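You operate a simulated robot arm through the tools that you are given. There is no shell and no other tool.

Carry out the task below with a simulated robot arm. There is one attempt and no reset: what you move stays moved.

Task
Tumble the load at the card's speed to the card's shade.
Fine: till the display shows that shade; then stop button and isolator off. Where these are worked on the way, their far stop is far enough and under half their travel is too little: isolator.

It is judged by the outcome, as a careful person would: the job done as asked, and still so three seconds after it is handed in. It fails if anything else is knocked over, pushed out of place, dropped, spilled or broken.

Robot
A 6-joint arm with a two-finger gripper, fixed in place. Base frame: the origin is on the floor under the middle of its stand, x ahead of it, y to its left, z up. Lengths are in mm, angles in rad, forces in N, time in s.
With the tool pointing down near the work surface it reaches from about 100 to 940 mm from the base axis. Its first joint turns from -2.897 to 2.897 rad. Payload 2.54 kg.
The tool frame sits at the grasp point between the pads (the TCP): z along the fingers, y along the line on which they close. The tips reach 30 mm beyond it. The gripper opens to 116 mm; its body begins 95 mm behind the TCP.
Orientation is told as [roll, pitch, yaw] about the base's x, y, z axes, in that order, counted from this pose: with the fingers straight down and closing along the base's y, the tool's x points along the base's -x, its y along +y and its z along -z.

Tools
- The arm moves only by the tool drive_tool. Its argument "steps" is a list of rows, each an object of numbers (a shift or turn left out is 0, a gripper value left out holds the last): "claw": the gripper command, from -1 (shut) to 1 (fully open), values between in proportion; "tx", "ty", "tz": the shift along the tool's x, y, z in mm; "wx", "wy", "wz": the turn, a rotation vector about the tool's x, y, z in rad. In form: [{"claw": .., "tx": .., "ty": .., "tz": .., "wx": .., "wy": .., "wz": ..}, ...]. A call has 1 to 20 rows; each row is the pose to reach, as a shift and turn from the pose commanded when the call began, along the tool's axes at that moment. Each row takes 0.2 s and may step no farther than 50 mm and 0.15 rad from the row before; otherwise, or with a gripper value out of range, the whole call is refused. Where a pose cannot be reached the arm comes as near as it can. A force on the tool above 40 N (or 10 N above the force at the start of the call, whichever is more), or a blocked arm, ends the call early, and 0.2 s more pass. The fingers move at their own pace (about 72 mm/s each) and stop on an object; they squeeze with about 42 N. The grip force told is the motor's: it shows also when the fingers shut on nothing. Time passes only in rows, and 0.2 s behind the last, so rows that repeat a pose let the fingers close. It gives the time, the measured TCP pose, the force on the tool (base axes), the opening and the grip force at its end, in the units of the frame above (readings bear some noise), with the torque about the TCP (base axes, N m) and any sound that the robot's microphone picked up.
- Cameras (640 x 400 px; columns grow to the right, rows downward): "scene" is fixed at [218.5, -501.4, 1800.4]; the picture's right is [0.92, 0.39, 0.00], its down [0.19, -0.44, -0.88] and it looks along [-0.34, 0.81, -0.48] (base axes); focal length 317 px, centre (320, 200). "wrist" rides on the gripper at [69, -15, -122] in the tool frame; the picture's right is [0.21, 0.98, 0.00], its down [-0.83, 0.18, -0.53] and it looks along [-0.52, 0.12, 0.85] (tool axes); focal length 251 px, centre (320, 200). There is no depth. A picture from a camera that has moved, and an enlarged one, comes with that camera's place and axes in the base frame and with its lens.
- get_image(camera): a new picture of that camera. It takes no simulated time.
- zoom(camera, box): a new picture of the part [left, top, right, bottom] of that camera's present view, enlarged. It takes no simulated time.
- job_done(): hands the job in; it is judged then, once.

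Places have to be worked out from the pictures, the camera data and where the tool is seen. Open the gripper and draw the arm clear of the work before you hand the job in, unless the task says otherwise.

The tools are called as a command line: name --argument value ..., lists and objects as JSON in quotes. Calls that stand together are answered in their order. drive_tool: Moves the arm, as the interface text tells. Its arguments: {"type":"object","properties":{"steps":{"type":"array","items":{"type":"object","properties":{"claw":{"type":"number"},"tx":{"type":"number"},"ty":{"type":"number"},"tz":{"type":"number"},"wx":{"type":"number"},"wy":{"type":"number"},"wz":{"type":"number"}}}}},"required":["steps"]} The other tools are called the same way: get_image (camera) takes a picture; zoom (camera, box) takes an enlarged picture of a part of a camera's view; job_done () hands the job in.

At the start:

```text
time_s: 0.0
ee_pos: [67.8, 331.8, 1474.5]
tool_rot: [0.001, -0.001, 0.001]
contact_force: [1.0, 0.3, 0.1]
moment: [-0.03, 0.0, -0.01]
gripper_width: 116.2
gripper_force: 0.1
```

scene: 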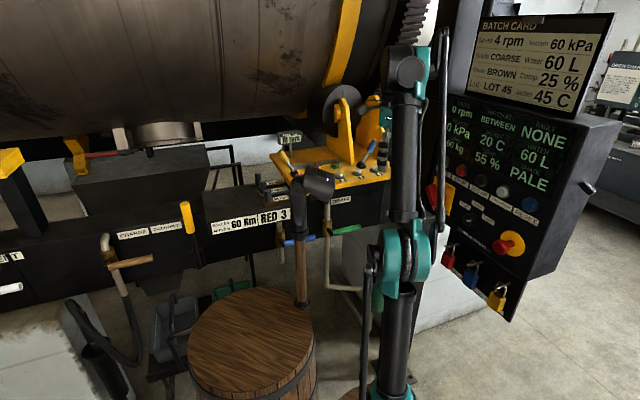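
wrist: 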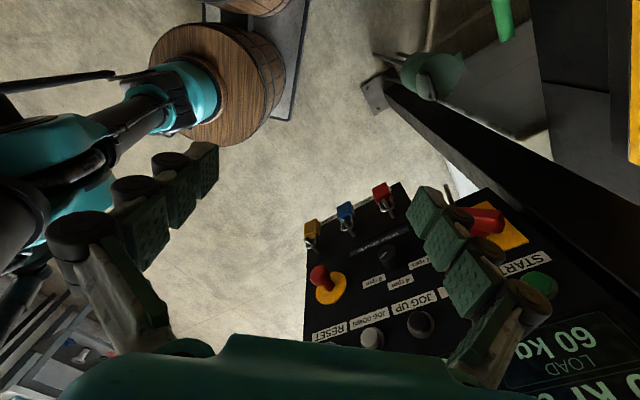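

I start by looking closely at the card, the display and the control panel before moving anything.

zoom --camera "scene" --box '[460, 10, 620, 110]'

zoom --camera "scene" --box '[430, 90, 590, 190]'

zoom --camera "scene" --box '[420, 150, 600, 320]'

zoom --camera "wrist" --box '[290, 170, 640, 390]'

zoom --camera "scene" --box '[180, 110, 420, 260]'

zoom --camera "scene" --box '[0, 120, 240, 270]'

```text
4.00 times, centred on (540, 60) of scene
camera zoom: at [218.5, -501.4, 1800.4], right [0.92, 0.39, 0.0], down [0.19, -0.44, -0.88], along [-0.34, 0.81, -0.48], focal length 1269 px, centre (-560, 760)
```

zoom: 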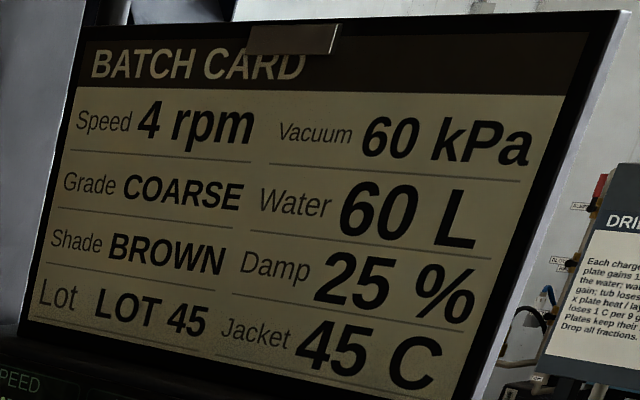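

```text
4.00 times, centred on (510, 140) of scene
camera zoom: at [218.5, -501.4, 1800.4], right [0.92, 0.39, 0.0], down [0.19, -0.44, -0.88], along [-0.34, 0.81, -0.48], focal length 1269 px, centre (-440, 440)
```

zoom: 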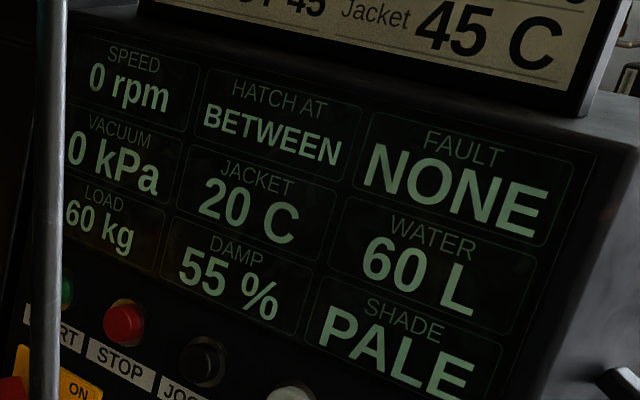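

```text
2.35 times, centred on (510, 235) of scene
camera zoom: at [218.5, -501.4, 1800.4], right [0.92, 0.39, 0.0], down [0.19, -0.44, -0.88], along [-0.34, 0.81, -0.48], focal length 746 px, centre (-127, 118)
```

zoom: 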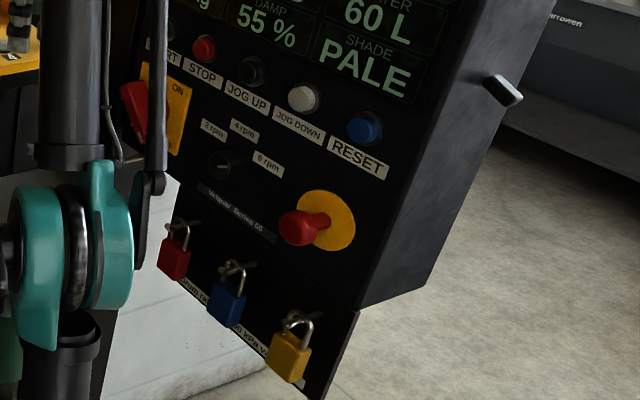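

```text
1.82 times, centred on (465, 280) of wrist
camera zoom: at [-1.5, 315.9, 1596.4], right [-0.21, 0.98, 0.0], down [0.83, 0.18, 0.53], along [0.52, 0.12, -0.85], focal length 457 px, centre (56, 54)
```

zoom: 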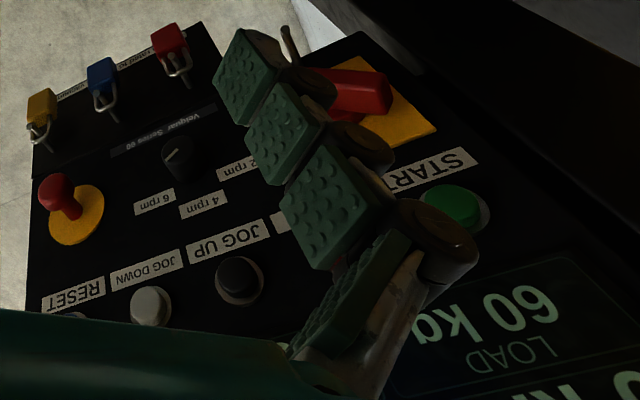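

```text
2.67 times, centred on (300, 185) of scene
camera zoom: at [218.5, -501.4, 1800.4], right [0.92, 0.39, 0.0], down [0.19, -0.44, -0.88], along [-0.34, 0.81, -0.48], focal length 846 px, centre (373, 240)
```

zoom: 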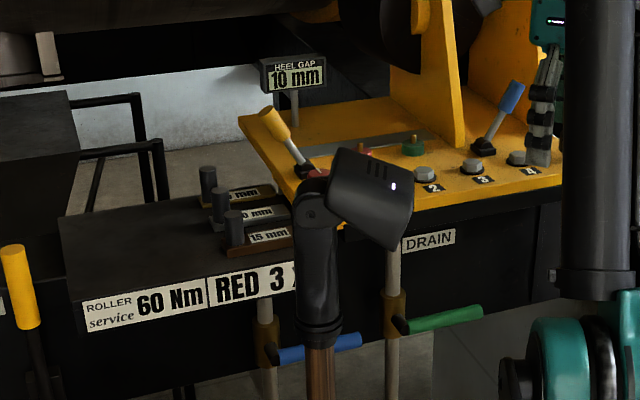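

```text
2.67 times, centred on (120, 195) of scene
camera zoom: at [218.5, -501.4, 1800.4], right [0.92, 0.39, 0.0], down [0.19, -0.44, -0.88], along [-0.34, 0.81, -0.48], focal length 846 px, centre (853, 213)
```

zoom: 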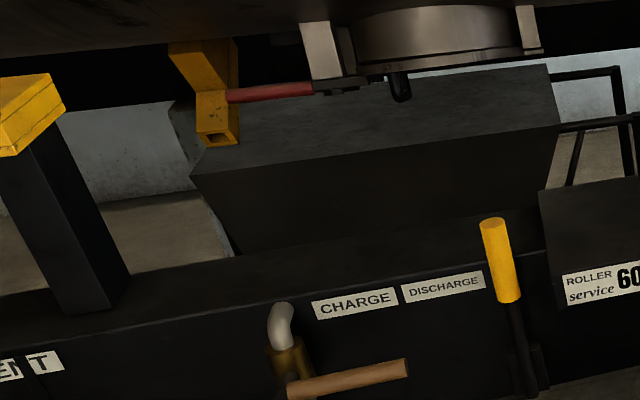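

The card asks 4 rpm and BROWN; the display shows 0 rpm, PALE, no fault. I look at the other placards and details around before planning.

zoom --camera "scene" --box '[580, 30, 640, 110]'

zoom --camera "scene" --box '[430, 150, 520, 210]'

zoom --camera "scene" --box '[430, 200, 550, 320]'

zoom --camera "wrist" --box '[290, 170, 460, 280]'

zoom --camera "wrist" --box '[400, 170, 560, 270]'

zoom --camera "scene" --box '[60, 100, 220, 200]'

```text
5.00 times, centred on (610, 70) of scene
camera zoom: at [218.5, -501.4, 1800.4], right [0.92, 0.39, 0.0], down [0.19, -0.44, -0.88], along [-0.34, 0.81, -0.48], focal length 1586 px, centre (-1130, 850)
```

zoom: 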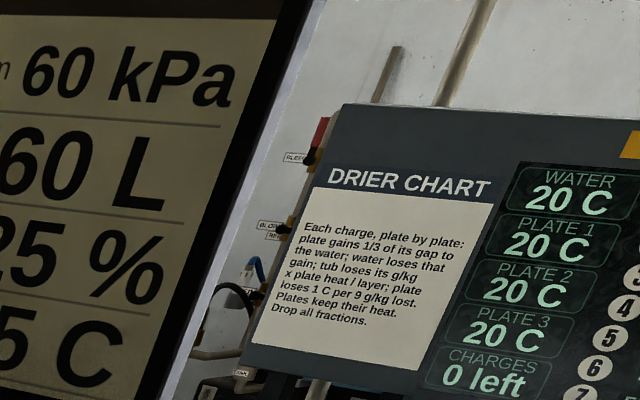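

```text
6.67 times, centred on (475, 180) of scene
camera zoom: at [218.5, -501.4, 1800.4], right [0.92, 0.39, 0.0], down [0.19, -0.44, -0.88], along [-0.34, 0.81, -0.48], focal length 2115 px, centre (-713, 333)
```

zoom: 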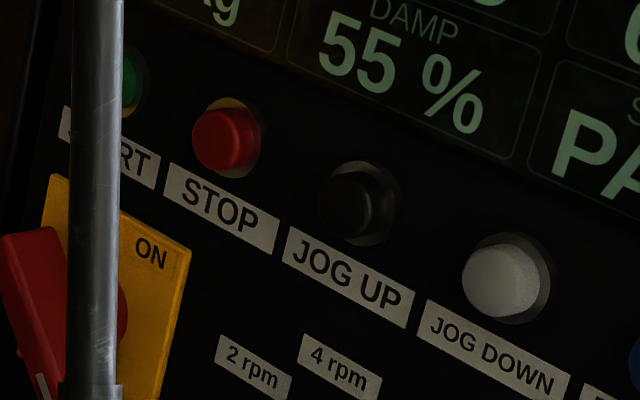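

```text
3.33 times, centred on (490, 260) of scene
camera zoom: at [218.5, -501.4, 1800.4], right [0.92, 0.39, 0.0], down [0.19, -0.44, -0.88], along [-0.34, 0.81, -0.48], focal length 1058 px, centre (-247, 0)
```

zoom: 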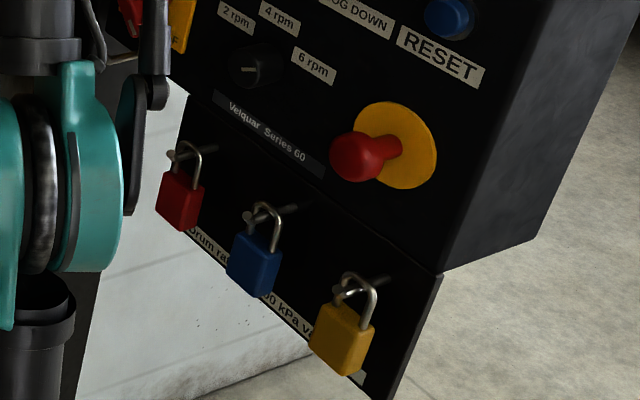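

```text
3.64 times, centred on (375, 225) of wrist
camera zoom: at [-1.5, 315.9, 1596.4], right [-0.21, 0.98, 0.0], down [0.83, 0.18, 0.53], along [0.52, 0.12, -0.85], focal length 914 px, centre (120, 109)
```

zoom: 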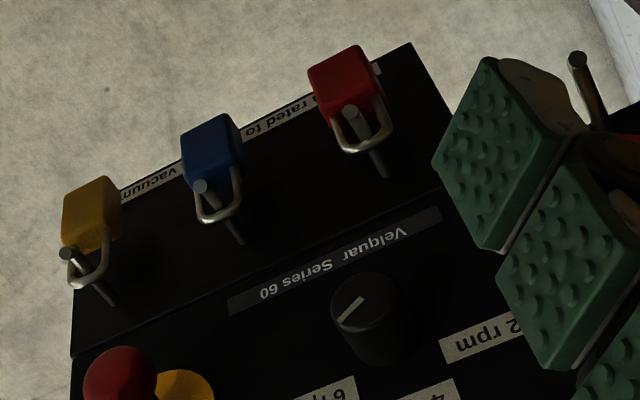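

```text
4.00 times, centred on (480, 220) of wrist
camera zoom: at [-1.5, 315.9, 1596.4], right [-0.21, 0.98, 0.0], down [0.83, 0.18, 0.53], along [0.52, 0.12, -0.85], focal length 1006 px, centre (-320, 120)
```

zoom: 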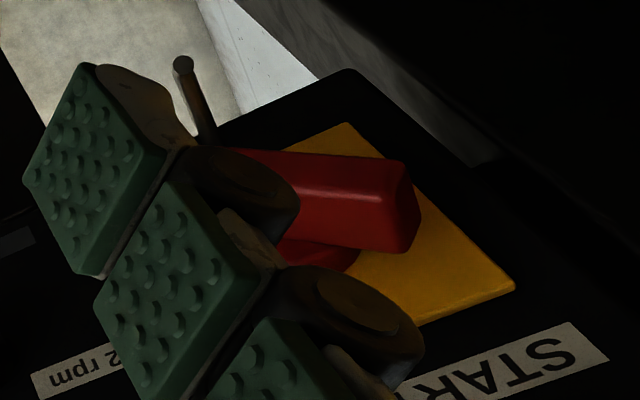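

```text
4.00 times, centred on (140, 150) of scene
camera zoom: at [218.5, -501.4, 1800.4], right [0.92, 0.39, 0.0], down [0.19, -0.44, -0.88], along [-0.34, 0.81, -0.48], focal length 1269 px, centre (1040, 400)
```

zoom: 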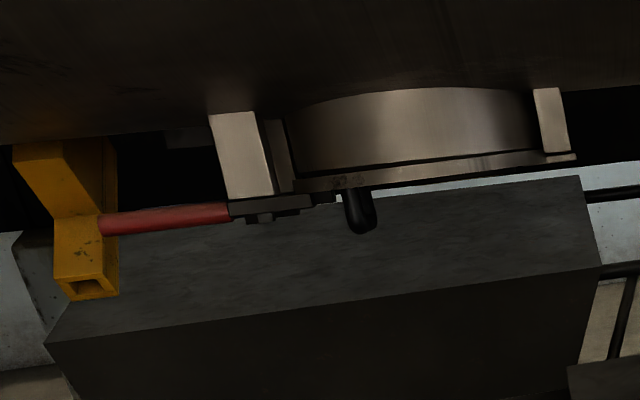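

The panel seems to face the robot at roughly (-0.75,-0.66,0), with the start button near (223,696,1350) and the E-stop near (420,414,1223). I first yaw the tool about 0.72 rad in free air so that it can then pitch toward the panel.

drive_tool --steps '[{"claw": 1, "wz": -0.14}, {"wz": -0.28}, {"wz": -0.42}, {"wz": -0.56}, {"wz": -0.7}, {"wz": -0.72}]'

get_image --camera "wrist"

get_image --camera "scene"

```text
time_s: 1.4
ee_pos: [68.0, 332.1, 1474.4]
tool_rot: [-0.001, 0.0, 0.723]
contact_force: [1.4, 0.1, -0.1]
moment: [0.01, 0.03, 0.02]
gripper_width: 116.1
gripper_force: 0.1
```

```text
taken
camera wrist: at [25.9, 274.3, 1596.3], right [-0.81, 0.59, 0.0], down [0.5, 0.68, 0.53], along [0.32, 0.43, -0.85], focal length 251 px, centre (320, 200)
```

wrist: 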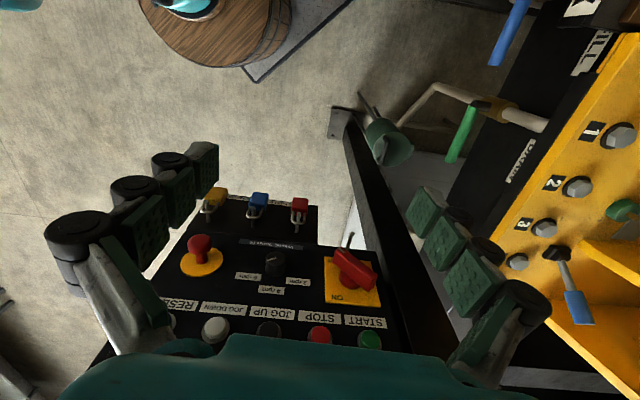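

```text
taken
```

scene: 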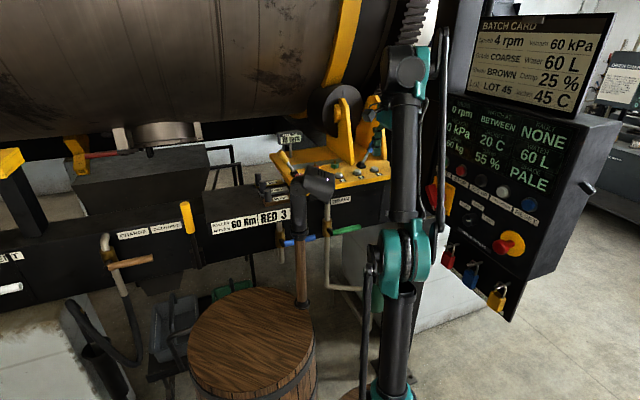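

The panel is now square in the wrist view. I zoom to read the isolator and speed selector positions.

zoom --camera "wrist" --box '[220, 220, 400, 350]'

zoom --camera "wrist" --box '[310, 220, 410, 310]'

zoom --camera "wrist" --box '[225, 235, 315, 300]'

zoom --camera "wrist" --box '[400, 0, 640, 350]'

```text
3.08 times, centred on (310, 285) of wrist
camera zoom: at [25.9, 274.3, 1596.3], right [-0.81, 0.59, 0.0], down [0.5, 0.68, 0.53], along [0.32, 0.43, -0.85], focal length 774 px, centre (351, -62)
```

zoom: 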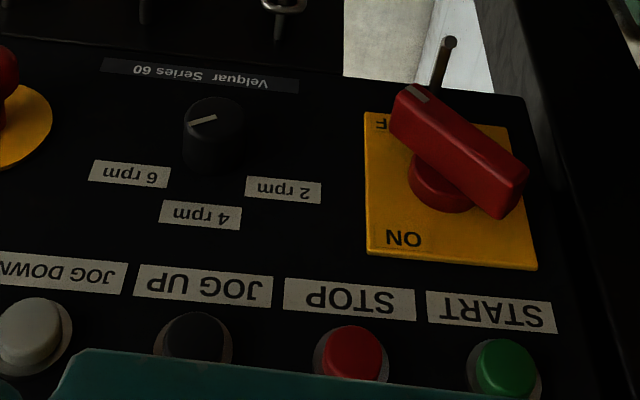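

```text
4.44 times, centred on (360, 265) of wrist
camera zoom: at [25.9, 274.3, 1596.3], right [-0.81, 0.59, 0.0], down [0.5, 0.68, 0.53], along [0.32, 0.43, -0.85], focal length 1118 px, centre (142, -89)
```

zoom: 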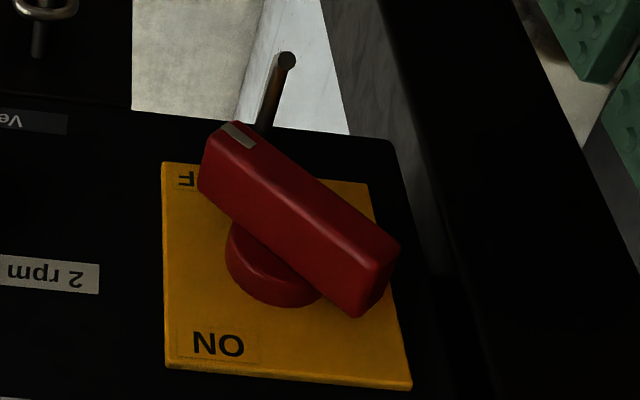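

```text
6.15 times, centred on (270, 268) of wrist
camera zoom: at [25.9, 274.3, 1596.3], right [-0.81, 0.59, 0.0], down [0.5, 0.68, 0.53], along [0.32, 0.43, -0.85], focal length 1547 px, centre (628, -215)
```

zoom: 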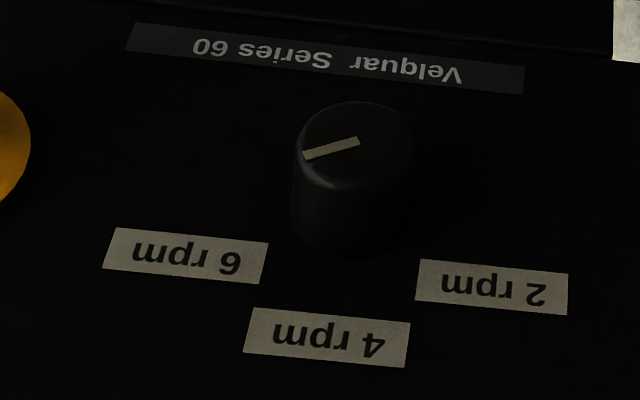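

```text
1.14 times, centred on (520, 175) of wrist
camera zoom: at [25.9, 274.3, 1596.3], right [-0.81, 0.59, 0.0], down [0.5, 0.68, 0.53], along [0.32, 0.43, -0.85], focal length 287 px, centre (91, 229)
```

zoom: 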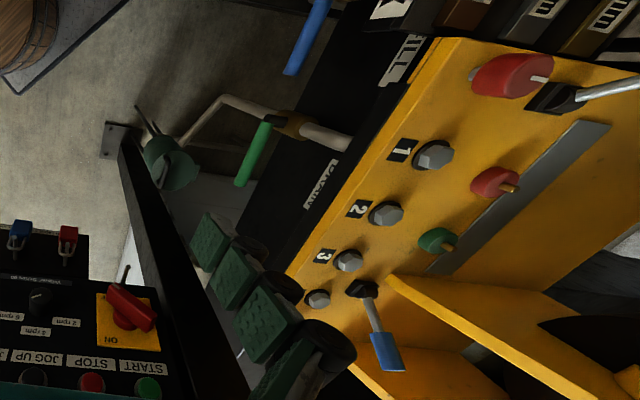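

The isolator's pointer is at OFF (lower right), the selector points at 6 rpm. I now pitch the tool toward the panel while easing forward, staying well clear of the panel (about 150 mm).

drive_tool --steps '[{"wy": -0.14, "tx": -10, "tz": 10}, {"wy": -0.28, "tx": -20, "tz": 20}, {"wy": -0.42, "tx": -30, "tz": 30}, {"wy": -0.56, "tx": -40, "tz": 40}, {"wy": -0.7, "tx": -50, "tz": 50}, {"wy": -0.8, "tx": -60, "tz": 60}]'

get_image --camera "wrist"

get_image --camera "scene"

```text
time_s: 2.8
ee_pos: [112.2, 370.8, 1413.3]
tool_rot: [0.001, -0.801, 0.719]
contact_force: [-0.1, 0.8, -0.6]
moment: [0.02, -0.04, -0.01]
gripper_width: 115.6
gripper_force: 0.1
```

```text
taken
camera wrist: at [21.2, 270.2, 1449.5], right [-0.76, 0.64, -0.15], down [0.02, 0.26, 0.96], along [0.65, 0.73, -0.21], focal length 251 px, centre (320, 200)
```

wrist: 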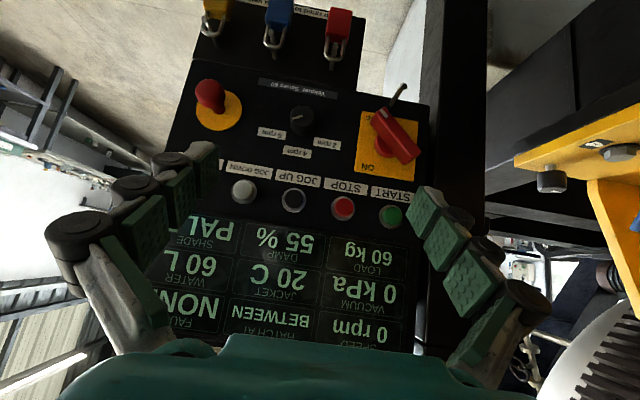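

```text
taken
```

scene: 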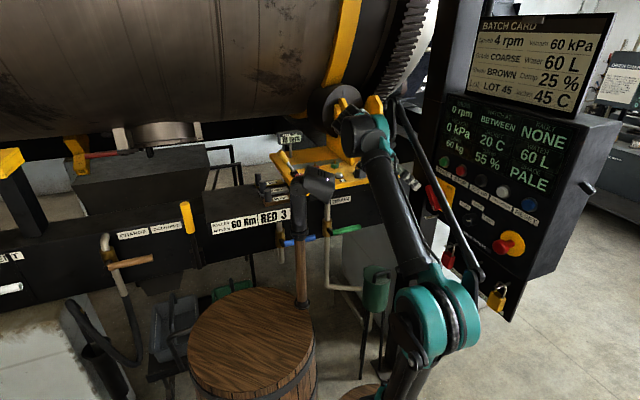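

This gives a full frontal view of the panel. I zoom in for accurate pixel positions of the controls.

zoom --camera "wrist" --box '[180, 70, 440, 240]'

zoom --camera "wrist" --box '[340, 70, 440, 235]'

zoom --camera "wrist" --box '[230, 70, 360, 170]'

zoom --camera "scene" --box '[415, 130, 545, 250]'

```text
2.35 times, centred on (310, 155) of wrist
camera zoom: at [21.2, 270.2, 1449.5], right [-0.76, 0.64, -0.15], down [0.02, 0.26, 0.96], along [0.65, 0.73, -0.21], focal length 592 px, centre (344, 306)
```

zoom: 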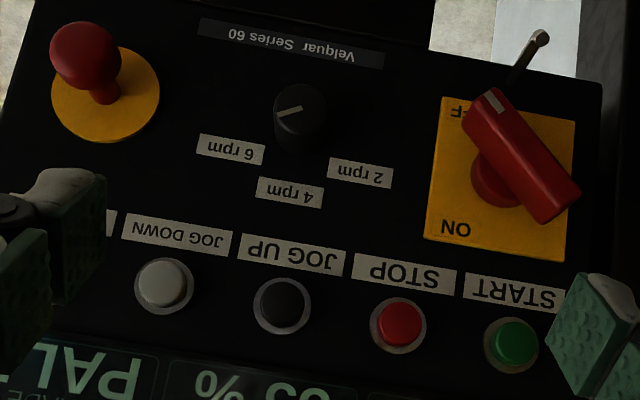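

```text
2.42 times, centred on (390, 152) of wrist
camera zoom: at [21.2, 270.2, 1449.5], right [-0.76, 0.64, -0.15], down [0.02, 0.26, 0.96], along [0.65, 0.73, -0.21], focal length 610 px, centre (150, 315)
```

zoom: 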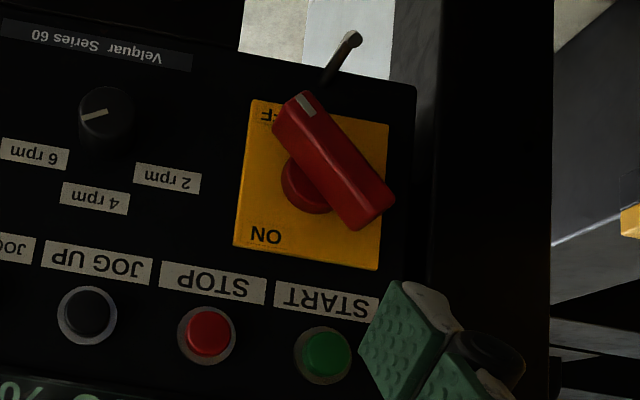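

```text
4.00 times, centred on (295, 120) of wrist
camera zoom: at [21.2, 270.2, 1449.5], right [-0.76, 0.64, -0.15], down [0.02, 0.26, 0.96], along [0.65, 0.73, -0.21], focal length 1006 px, centre (420, 520)
```

zoom: 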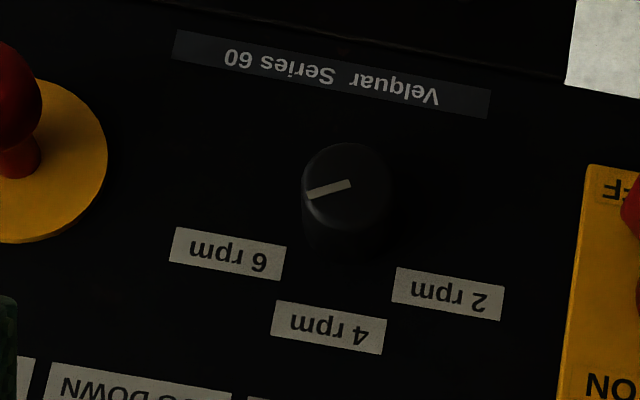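

```text
3.33 times, centred on (480, 190) of scene
camera zoom: at [218.5, -501.4, 1800.4], right [0.92, 0.39, 0.0], down [0.19, -0.44, -0.88], along [-0.34, 0.81, -0.48], focal length 1058 px, centre (-213, 233)
```

zoom: 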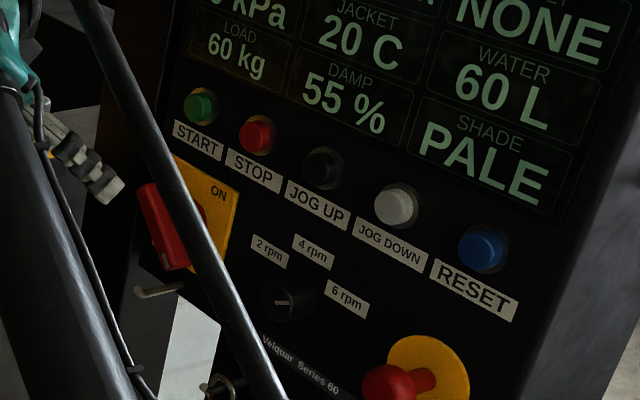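

I check the dark post beside the panel in both views, since it limits the room around the isolator.

zoom --camera "wrist" --box '[380, 0, 640, 240]'

zoom --camera "scene" --box '[380, 0, 540, 200]'

```text
1.67 times, centred on (510, 120) of wrist
camera zoom: at [21.2, 270.2, 1449.5], right [-0.76, 0.64, -0.15], down [0.02, 0.26, 0.96], along [0.65, 0.73, -0.21], focal length 419 px, centre (3, 333)
```

zoom: 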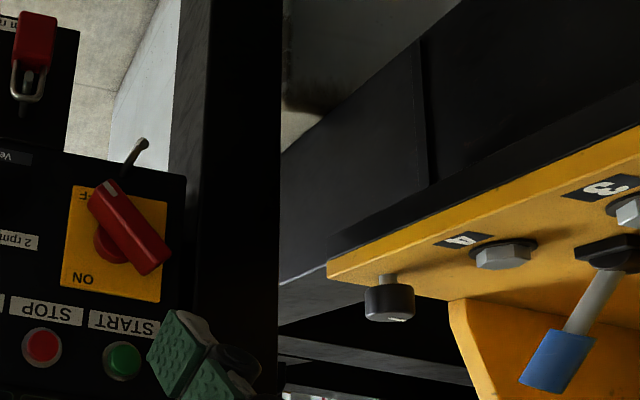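

```text
2.00 times, centred on (460, 100) of scene
camera zoom: at [218.5, -501.4, 1800.4], right [0.92, 0.39, 0.0], down [0.19, -0.44, -0.88], along [-0.34, 0.81, -0.48], focal length 635 px, centre (40, 400)
```

zoom: 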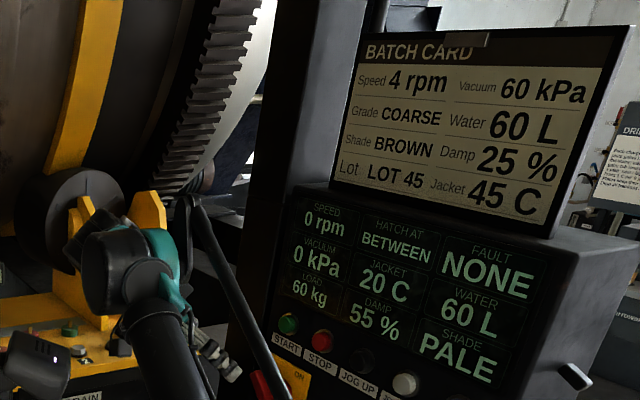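

The column beside the panel is flush with the panel's front, so the space in front is free. I finish pitching to horizontal and move to about 160 mm in front of the panel, near the selector's height.

drive_tool --steps '[{"wy": -0.128, "tx": 5.5, "ty": -3, "tz": 38}, {"wy": -0.257, "tx": 11, "ty": -6, "tz": 76}, {"wy": -0.385, "tx": 16.5, "ty": -9, "tz": 114}, {"wy": -0.513, "tx": 22, "ty": -12, "tz": 152}, {"wy": -0.641, "tx": 27.5, "ty": -15, "tz": 190}, {"wy": -0.77, "tx": 33, "ty": -18, "tz": 229}]'

get_image --camera "wrist"

get_image --camera "scene"

```text
time_s: 4.2
ee_pos: [231.4, 450.9, 1230.1]
tool_rot: [2.896, -1.569, -2.174]
contact_force: [-0.4, 0.0, -1.2]
moment: [0.01, -0.03, 0.02]
gripper_width: 115.5
gripper_force: 0.1
```

```text
taken
camera wrist: at [149.2, 358.0, 1161.2], right [-0.64, 0.73, -0.21], down [-0.52, -0.22, 0.82], along [0.56, 0.64, 0.52], focal length 251 px, centre (320, 200)
```

wrist: 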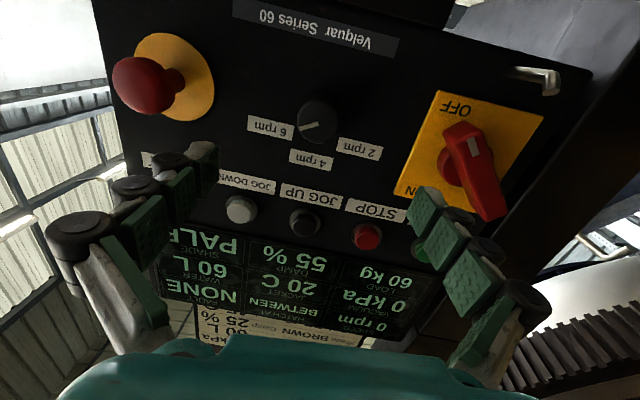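

```text
taken
```

scene: 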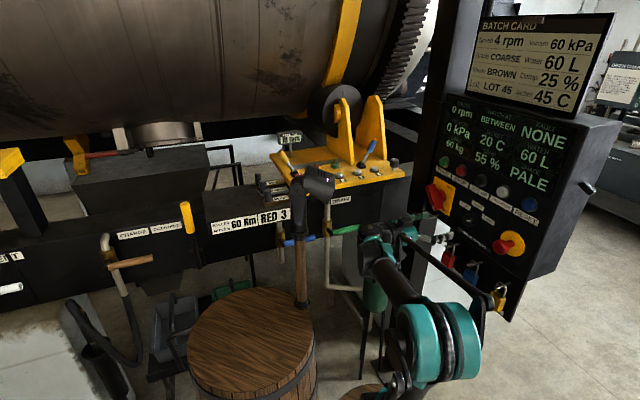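

Both views now show the controls unobstructed. I zoom both for triangulating the selector, isolator and buttons accurately.

zoom --camera "scene" --box '[425, 140, 545, 215]'

zoom --camera "scene" --box '[420, 170, 500, 220]'

zoom --camera "wrist" --box '[220, 60, 400, 172]'

zoom --camera "wrist" --box '[380, 40, 600, 240]'

```text
5.33 times, centred on (485, 178) of scene
camera zoom: at [218.5, -501.4, 1800.4], right [0.92, 0.39, 0.0], down [0.19, -0.44, -0.88], along [-0.34, 0.81, -0.48], focal length 1692 px, centre (-560, 320)
```

zoom: 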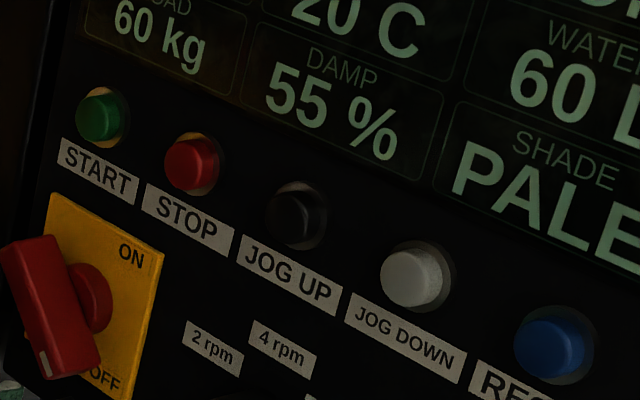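

```text
8.00 times, centred on (460, 195) of scene
camera zoom: at [218.5, -501.4, 1800.4], right [0.92, 0.39, 0.0], down [0.19, -0.44, -0.88], along [-0.34, 0.81, -0.48], focal length 2538 px, centre (-800, 240)
```

zoom: 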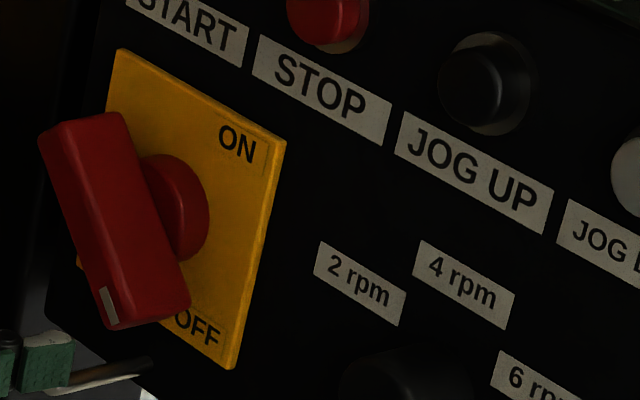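

```text
3.56 times, centred on (310, 116) of wrist
camera zoom: at [149.2, 358.0, 1161.2], right [-0.64, 0.73, -0.21], down [-0.52, -0.22, 0.82], along [0.56, 0.64, 0.52], focal length 894 px, centre (356, 499)
```

zoom: 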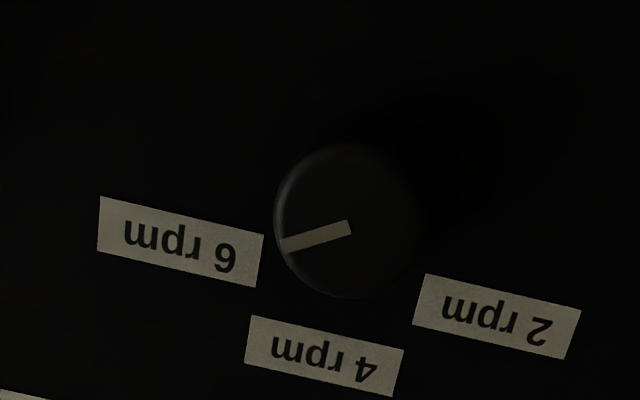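

```text
2.00 times, centred on (490, 140) of wrist
camera zoom: at [149.2, 358.0, 1161.2], right [-0.64, 0.73, -0.21], down [-0.52, -0.22, 0.82], along [0.56, 0.64, 0.52], focal length 503 px, centre (-20, 320)
```

zoom: 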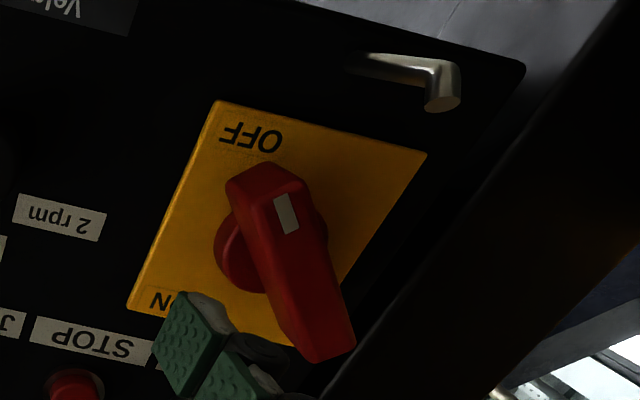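

Triangulating with the two wrist views: panel plane at about N=626 along n=(0.714,0.70), selector face at N≈593, t≈-151, z≈1222; isolator axis t≈-314, z≈1233; buttons z≈1364. I correct yaw by 0.053 and line up with the selector axis at a distance, and narrow the gripper.

drive_tool --steps '[{"wx": -0.053, "tx": 8, "ty": -8, "claw": 0.3}, {"wx": -0.053, "tx": 8, "ty": -8, "claw": 0.3}, {"wx": -0.053, "tx": 8, "ty": -8, "claw": 0.3}]'

get_image --camera "wrist"

zoom --camera "wrist" --box '[230, 70, 410, 182]'

```text
time_s: 5.0
ee_pos: [235.7, 445.1, 1221.9]
tool_rot: [1.058, -1.57, -0.286]
contact_force: [-0.6, 0.2, 1.0]
moment: [-0.03, 0.01, 0.01]
gripper_width: 75.6
gripper_force: 0.0
```

```text
taken
camera wrist: at [159.1, 348.0, 1154.0], right [-0.68, 0.7, -0.21], down [-0.51, -0.24, 0.83], along [0.53, 0.67, 0.52], focal length 251 px, centre (320, 200)
```

wrist: 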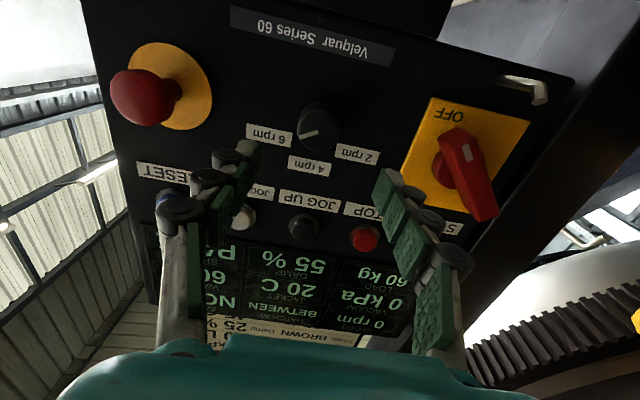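

```text
3.56 times, centred on (320, 126) of wrist
camera zoom: at [159.1, 348.0, 1154.0], right [-0.68, 0.7, -0.21], down [-0.51, -0.24, 0.83], along [0.53, 0.67, 0.52], focal length 894 px, centre (320, 463)
```

zoom: 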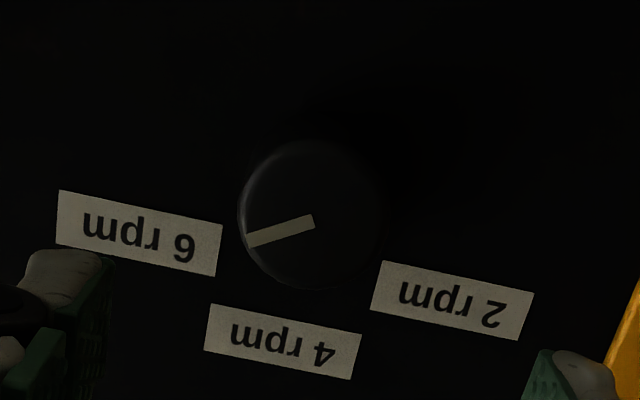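

The selector pointer reads about 60° right of vertical (6 rpm), so 4 rpm needs a 60° counter-clockwise turn. I approach with the fingers straddling the knob, stopping with the tips about 20 mm off the panel.

drive_tool --steps '[{"tx": 2.5, "ty": -2, "tz": 30}, {"tx": 2.5, "ty": -2, "tz": 60}, {"tx": 2.5, "ty": -2, "tz": 80}, {"tx": 2.5, "ty": -2, "tz": 95}, {"tx": 2.5, "ty": -2, "tz": 95}]'

get_image --camera "wrist"

get_image --camera "scene"

zoom --camera "scene" --box '[420, 170, 540, 260]'

```text
time_s: 6.2
ee_pos: [305.1, 511.5, 1220.6]
tool_rot: [0.885, -1.572, -0.11]
contact_force: [0.0, -0.4, 0.2]
moment: [0.0, 0.0, -0.01]
gripper_width: 75.3
gripper_force: 0.0
```

```text
taken
camera wrist: at [229.3, 413.5, 1152.0], right [-0.68, 0.7, -0.21], down [-0.51, -0.24, 0.83], along [0.53, 0.67, 0.52], focal length 251 px, centre (320, 200)
```

wrist: 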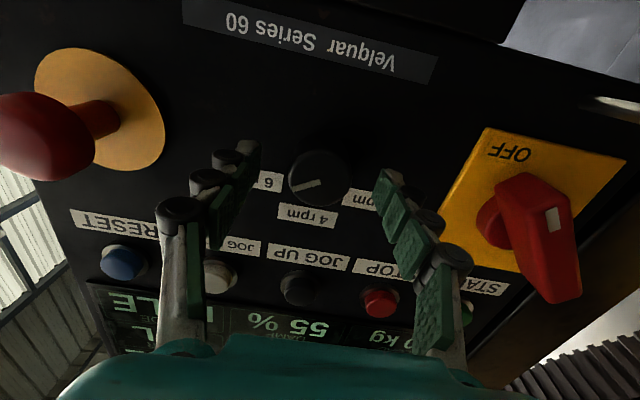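

```text
taken
```

scene: 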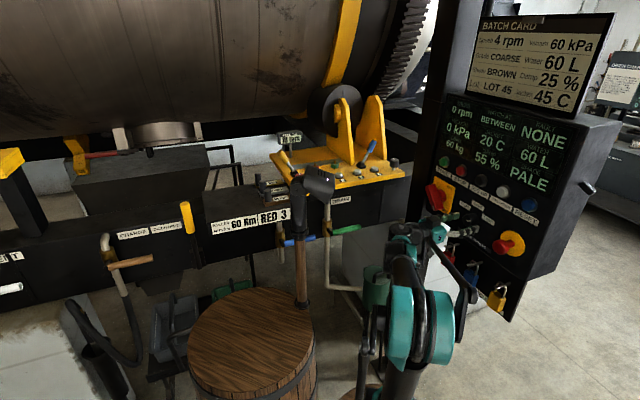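

```text
4.44 times, centred on (480, 215) of scene
camera zoom: at [218.5, -501.4, 1800.4], right [0.92, 0.39, 0.0], down [0.19, -0.44, -0.88], along [-0.34, 0.81, -0.48], focal length 1410 px, centre (-391, 133)
```

zoom: 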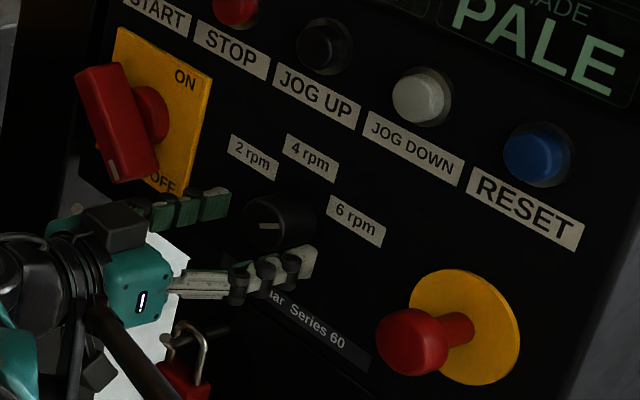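

The knob sits centred between the fingers. I advance 13 mm so the distal pads cover it, then close gently on it.

drive_tool --steps '[{"ty": -1, "tz": 7}, {"ty": -1, "tz": 13}, {"ty": -1, "tz": 13}, {"ty": -1, "tz": 13, "claw": -0.1}, {"ty": -1, "tz": 13, "claw": -0.4}, {"ty": -1, "tz": 13, "claw": -0.6}, {"ty": -1, "tz": 13, "claw": -0.6}, {"ty": -1, "tz": 13, "claw": -0.6}]'

get_image --camera "wrist"

```text
time_s: 8.0
ee_pos: [315.0, 519.0, 1220.6]
tool_rot: [-0.466, -1.57, 1.241]
contact_force: [-13.1, 12.3, -1.1]
moment: [-0.2, 0.05, 0.83]
gripper_width: 40.4
gripper_force: 44.9
```

```text
taken
camera wrist: at [238.0, 423.2, 1151.8], right [-0.68, 0.7, -0.21], down [-0.51, -0.24, 0.83], along [0.52, 0.67, 0.52], focal length 251 px, centre (320, 200)
```

wrist: 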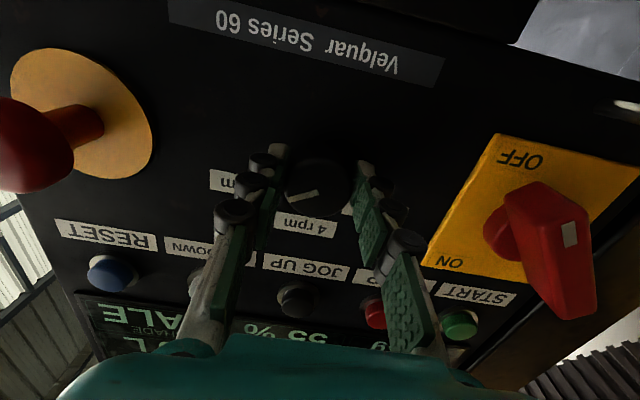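

The knob is gripped (40 mm, 45 N), with a slight side load, so I relax 1.5 mm sideways and turn 60° counter-clockwise about the tool axis.

drive_tool --steps '[{"ty": 1.5}, {"ty": 1.5, "wz": -0.13}, {"ty": 1.5, "wz": -0.26}, {"ty": 1.5, "wz": -0.39}, {"ty": 1.5, "wz": -0.52}, {"ty": 1.5, "wz": -0.65}, {"ty": 1.5, "wz": -0.78}, {"ty": 1.5, "wz": -0.91}, {"ty": 1.5, "wz": -1.047}, {"ty": 1.5, "wz": -1.047}]'

get_image --camera "wrist"

zoom --camera "scene" --box '[420, 170, 540, 260]'

```text
time_s: 9.8
ee_pos: [316.6, 517.7, 1222.3]
tool_rot: [-1.573, -0.716, 2.341]
contact_force: [5.3, -8.8, 4.7]
moment: [0.22, -0.17, -0.32]
gripper_width: 40.2
gripper_force: 44.9
stopped in row 8: the force on the tool passed its limit at 42 N (the readings are from after the stop); the commanded pose is now the measured one
```

```text
taken
camera wrist: at [271.9, 387.8, 1187.9], right [-0.33, 0.35, -0.88], down [-0.9, 0.16, 0.4], along [0.28, 0.92, 0.26], focal length 251 px, centre (320, 200)
```

wrist: 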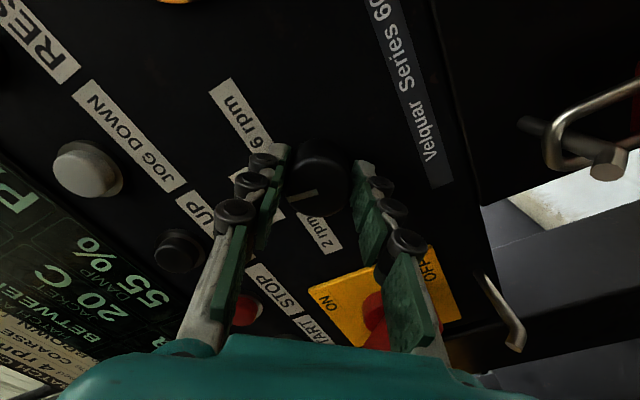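

```text
4.44 times, centred on (480, 215) of scene
camera zoom: at [218.5, -501.4, 1800.4], right [0.92, 0.39, 0.0], down [0.19, -0.44, -0.88], along [-0.34, 0.81, -0.48], focal length 1410 px, centre (-391, 133)
```

zoom: 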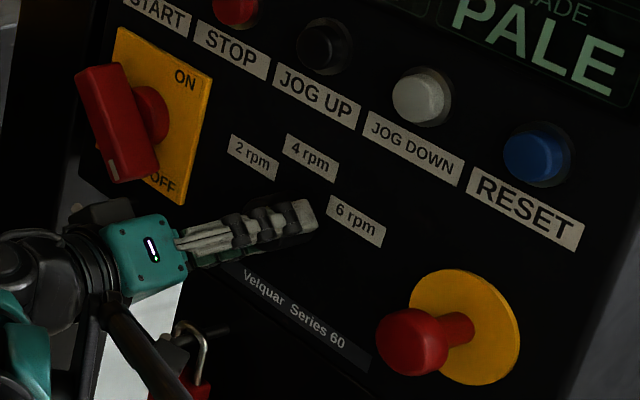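

The knob turned with the gripper by about 49° before a side load stopped the call. I continue the remaining 0.19 rad slowly.

drive_tool --steps '[{"wz": -0.05}, {"wz": -0.1}, {"wz": -0.15}, {"wz": -0.19}, {"wz": -0.19}]'

get_image --camera "wrist"

```text
time_s: 11.0
ee_pos: [317.8, 517.9, 1222.7]
tool_rot: [-1.574, -0.529, 2.341]
contact_force: [22.4, -10.0, 29.4]
moment: [0.7, -0.47, -0.97]
gripper_width: 40.5
gripper_force: 45.6
```

```text
taken
camera wrist: at [276.0, 383.5, 1200.8], right [-0.21, 0.22, -0.95], down [-0.94, 0.21, 0.26], along [0.26, 0.95, 0.17], focal length 251 px, centre (320, 200)
```

wrist: 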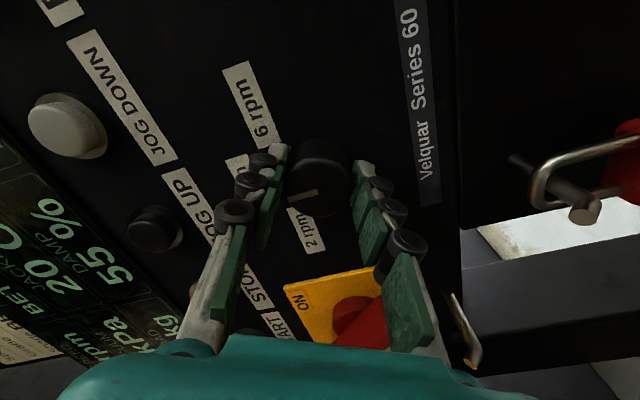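

zoom --camera "wrist" --box '[210, 50, 400, 270]'

```text
1.82 times, centred on (305, 160) of wrist
camera zoom: at [276.0, 383.5, 1200.8], right [-0.21, 0.22, -0.95], down [-0.94, 0.21, 0.26], along [0.26, 0.95, 0.17], focal length 457 px, centre (347, 273)
```

zoom: 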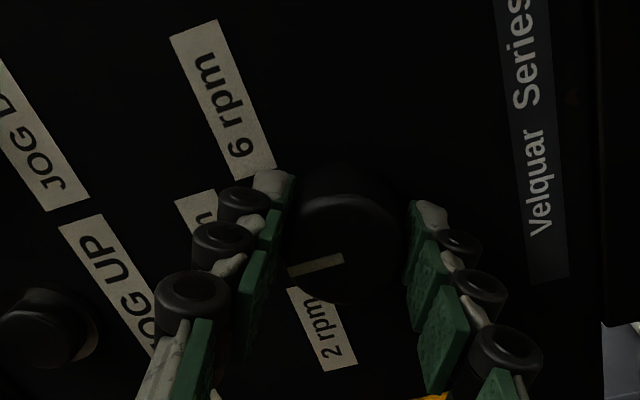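

The pointer appears aimed at the 4 rpm label. I open the fingers, let the load relax, and back straight off to check the pointer.

drive_tool --steps '[{"claw": 0.0}, {"claw": 0.3}, {"claw": 0.3}, {"claw": 0.3, "tz": -25}, {"claw": 0.3, "tz": -60}, {"claw": 0.3, "tz": -100}, {"claw": 0.3, "tz": -110}]'

get_image --camera "wrist"

zoom --camera "scene" --box '[420, 150, 540, 240]'

```text
time_s: 12.6
ee_pos: [236.1, 440.0, 1220.7]
tool_rot: [-1.572, -0.527, 2.342]
contact_force: [0.2, -0.2, 0.4]
moment: [-0.01, -0.01, -0.03]
gripper_width: 75.6
gripper_force: 0.0
```

```text
taken
camera wrist: at [196.0, 307.7, 1199.1], right [-0.21, 0.22, -0.95], down [-0.94, 0.21, 0.26], along [0.25, 0.95, 0.16], focal length 251 px, centre (320, 200)
```

wrist: 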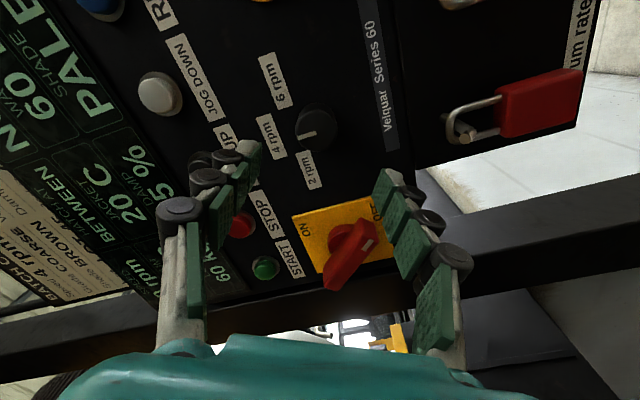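

```text
4.44 times, centred on (480, 195) of scene
camera zoom: at [218.5, -501.4, 1800.4], right [0.92, 0.39, 0.0], down [0.19, -0.44, -0.88], along [-0.34, 0.81, -0.48], focal length 1410 px, centre (-391, 222)
```

zoom: 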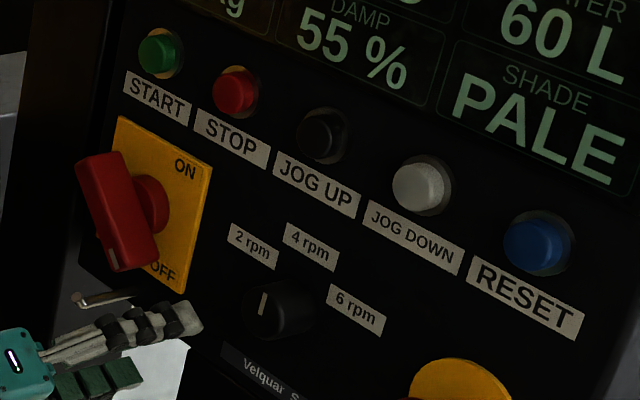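

zoom --camera "wrist" --box '[245, 40, 385, 200]'

zoom --camera "scene" --box '[460, 195, 510, 226]'

```text
2.50 times, centred on (315, 120) of wrist
camera zoom: at [196.0, 307.7, 1199.1], right [-0.21, 0.22, -0.95], down [-0.94, 0.21, 0.26], along [0.25, 0.95, 0.16], focal length 629 px, centre (332, 400)
```

zoom: 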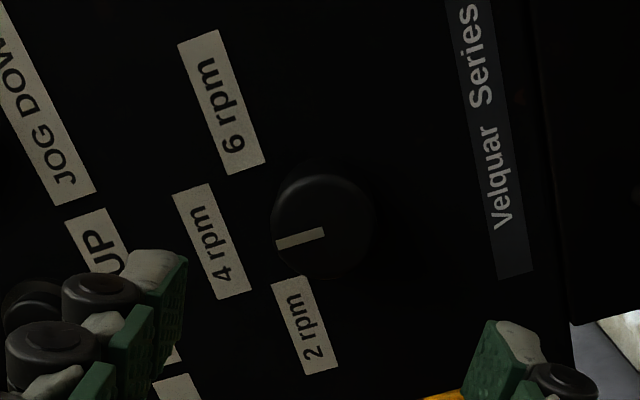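

```text
12.80 times, centred on (485, 210) of scene
camera zoom: at [218.5, -501.4, 1800.4], right [0.92, 0.39, 0.0], down [0.19, -0.44, -0.88], along [-0.34, 0.81, -0.48], focal length 4061 px, centre (-1792, 66)
```

zoom: 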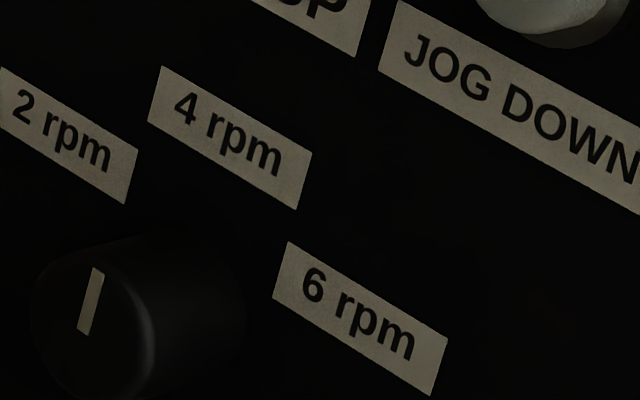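

The pointer now stands vertical at 4 rpm. Next I move sideways at safe distance to the isolator axis (t≈-314, z≈1233) and turn the hand so the fingers close across the 45° bar.

drive_tool --steps '[{"tx": -37, "ty": 18, "wz": 0.065}, {"tx": -74, "ty": 36, "wz": 0.13}, {"tx": -111, "ty": 54, "wz": 0.195}, {"tx": -148.6, "ty": 72.8, "wz": 0.257}, {"tx": -148.6, "ty": 72.8, "wz": 0.257}]'

get_image --camera "wrist"

get_image --camera "scene"

```text
time_s: 13.8
ee_pos: [121.7, 560.7, 1232.1]
tool_rot: [-1.572, -0.785, 2.343]
contact_force: [-0.1, 0.3, -0.1]
moment: [0.01, -0.02, 0.03]
gripper_width: 75.6
gripper_force: 0.0
```

```text
taken
camera wrist: at [75.6, 432.4, 1194.1], right [-0.37, 0.39, -0.84], down [-0.88, 0.14, 0.45], along [0.29, 0.91, 0.29], focal length 251 px, centre (320, 200)
```

wrist: 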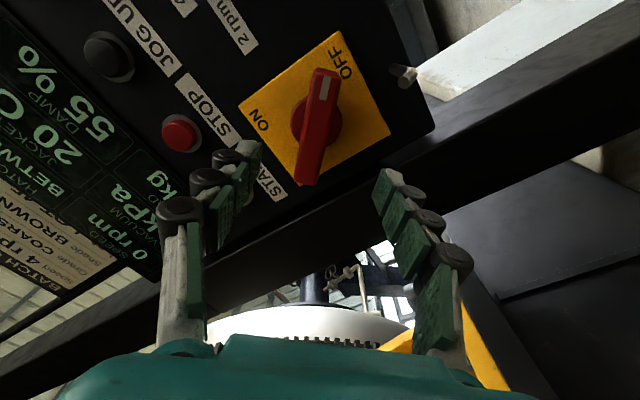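

```text
taken
```

scene: 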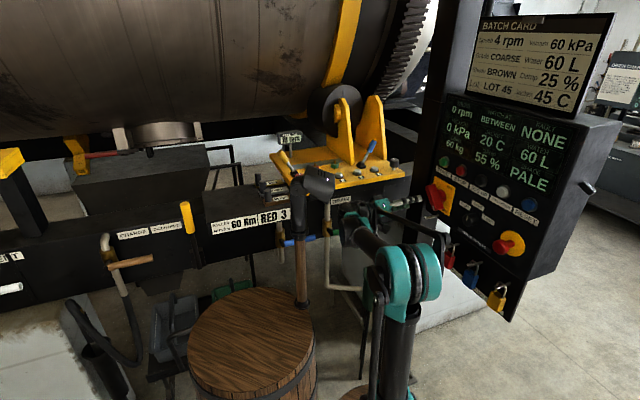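

zoom --camera "wrist" --box '[230, 20, 420, 210]'

```text
2.11 times, centred on (325, 115) of wrist
camera zoom: at [75.6, 432.4, 1194.1], right [-0.37, 0.39, -0.84], down [-0.88, 0.14, 0.45], along [0.29, 0.91, 0.29], focal length 529 px, centre (310, 379)
```

zoom: 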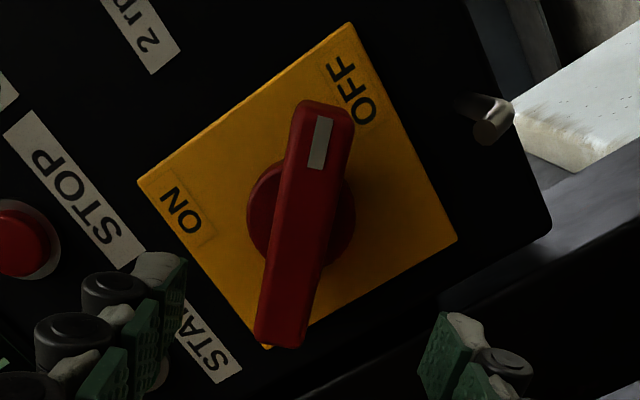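

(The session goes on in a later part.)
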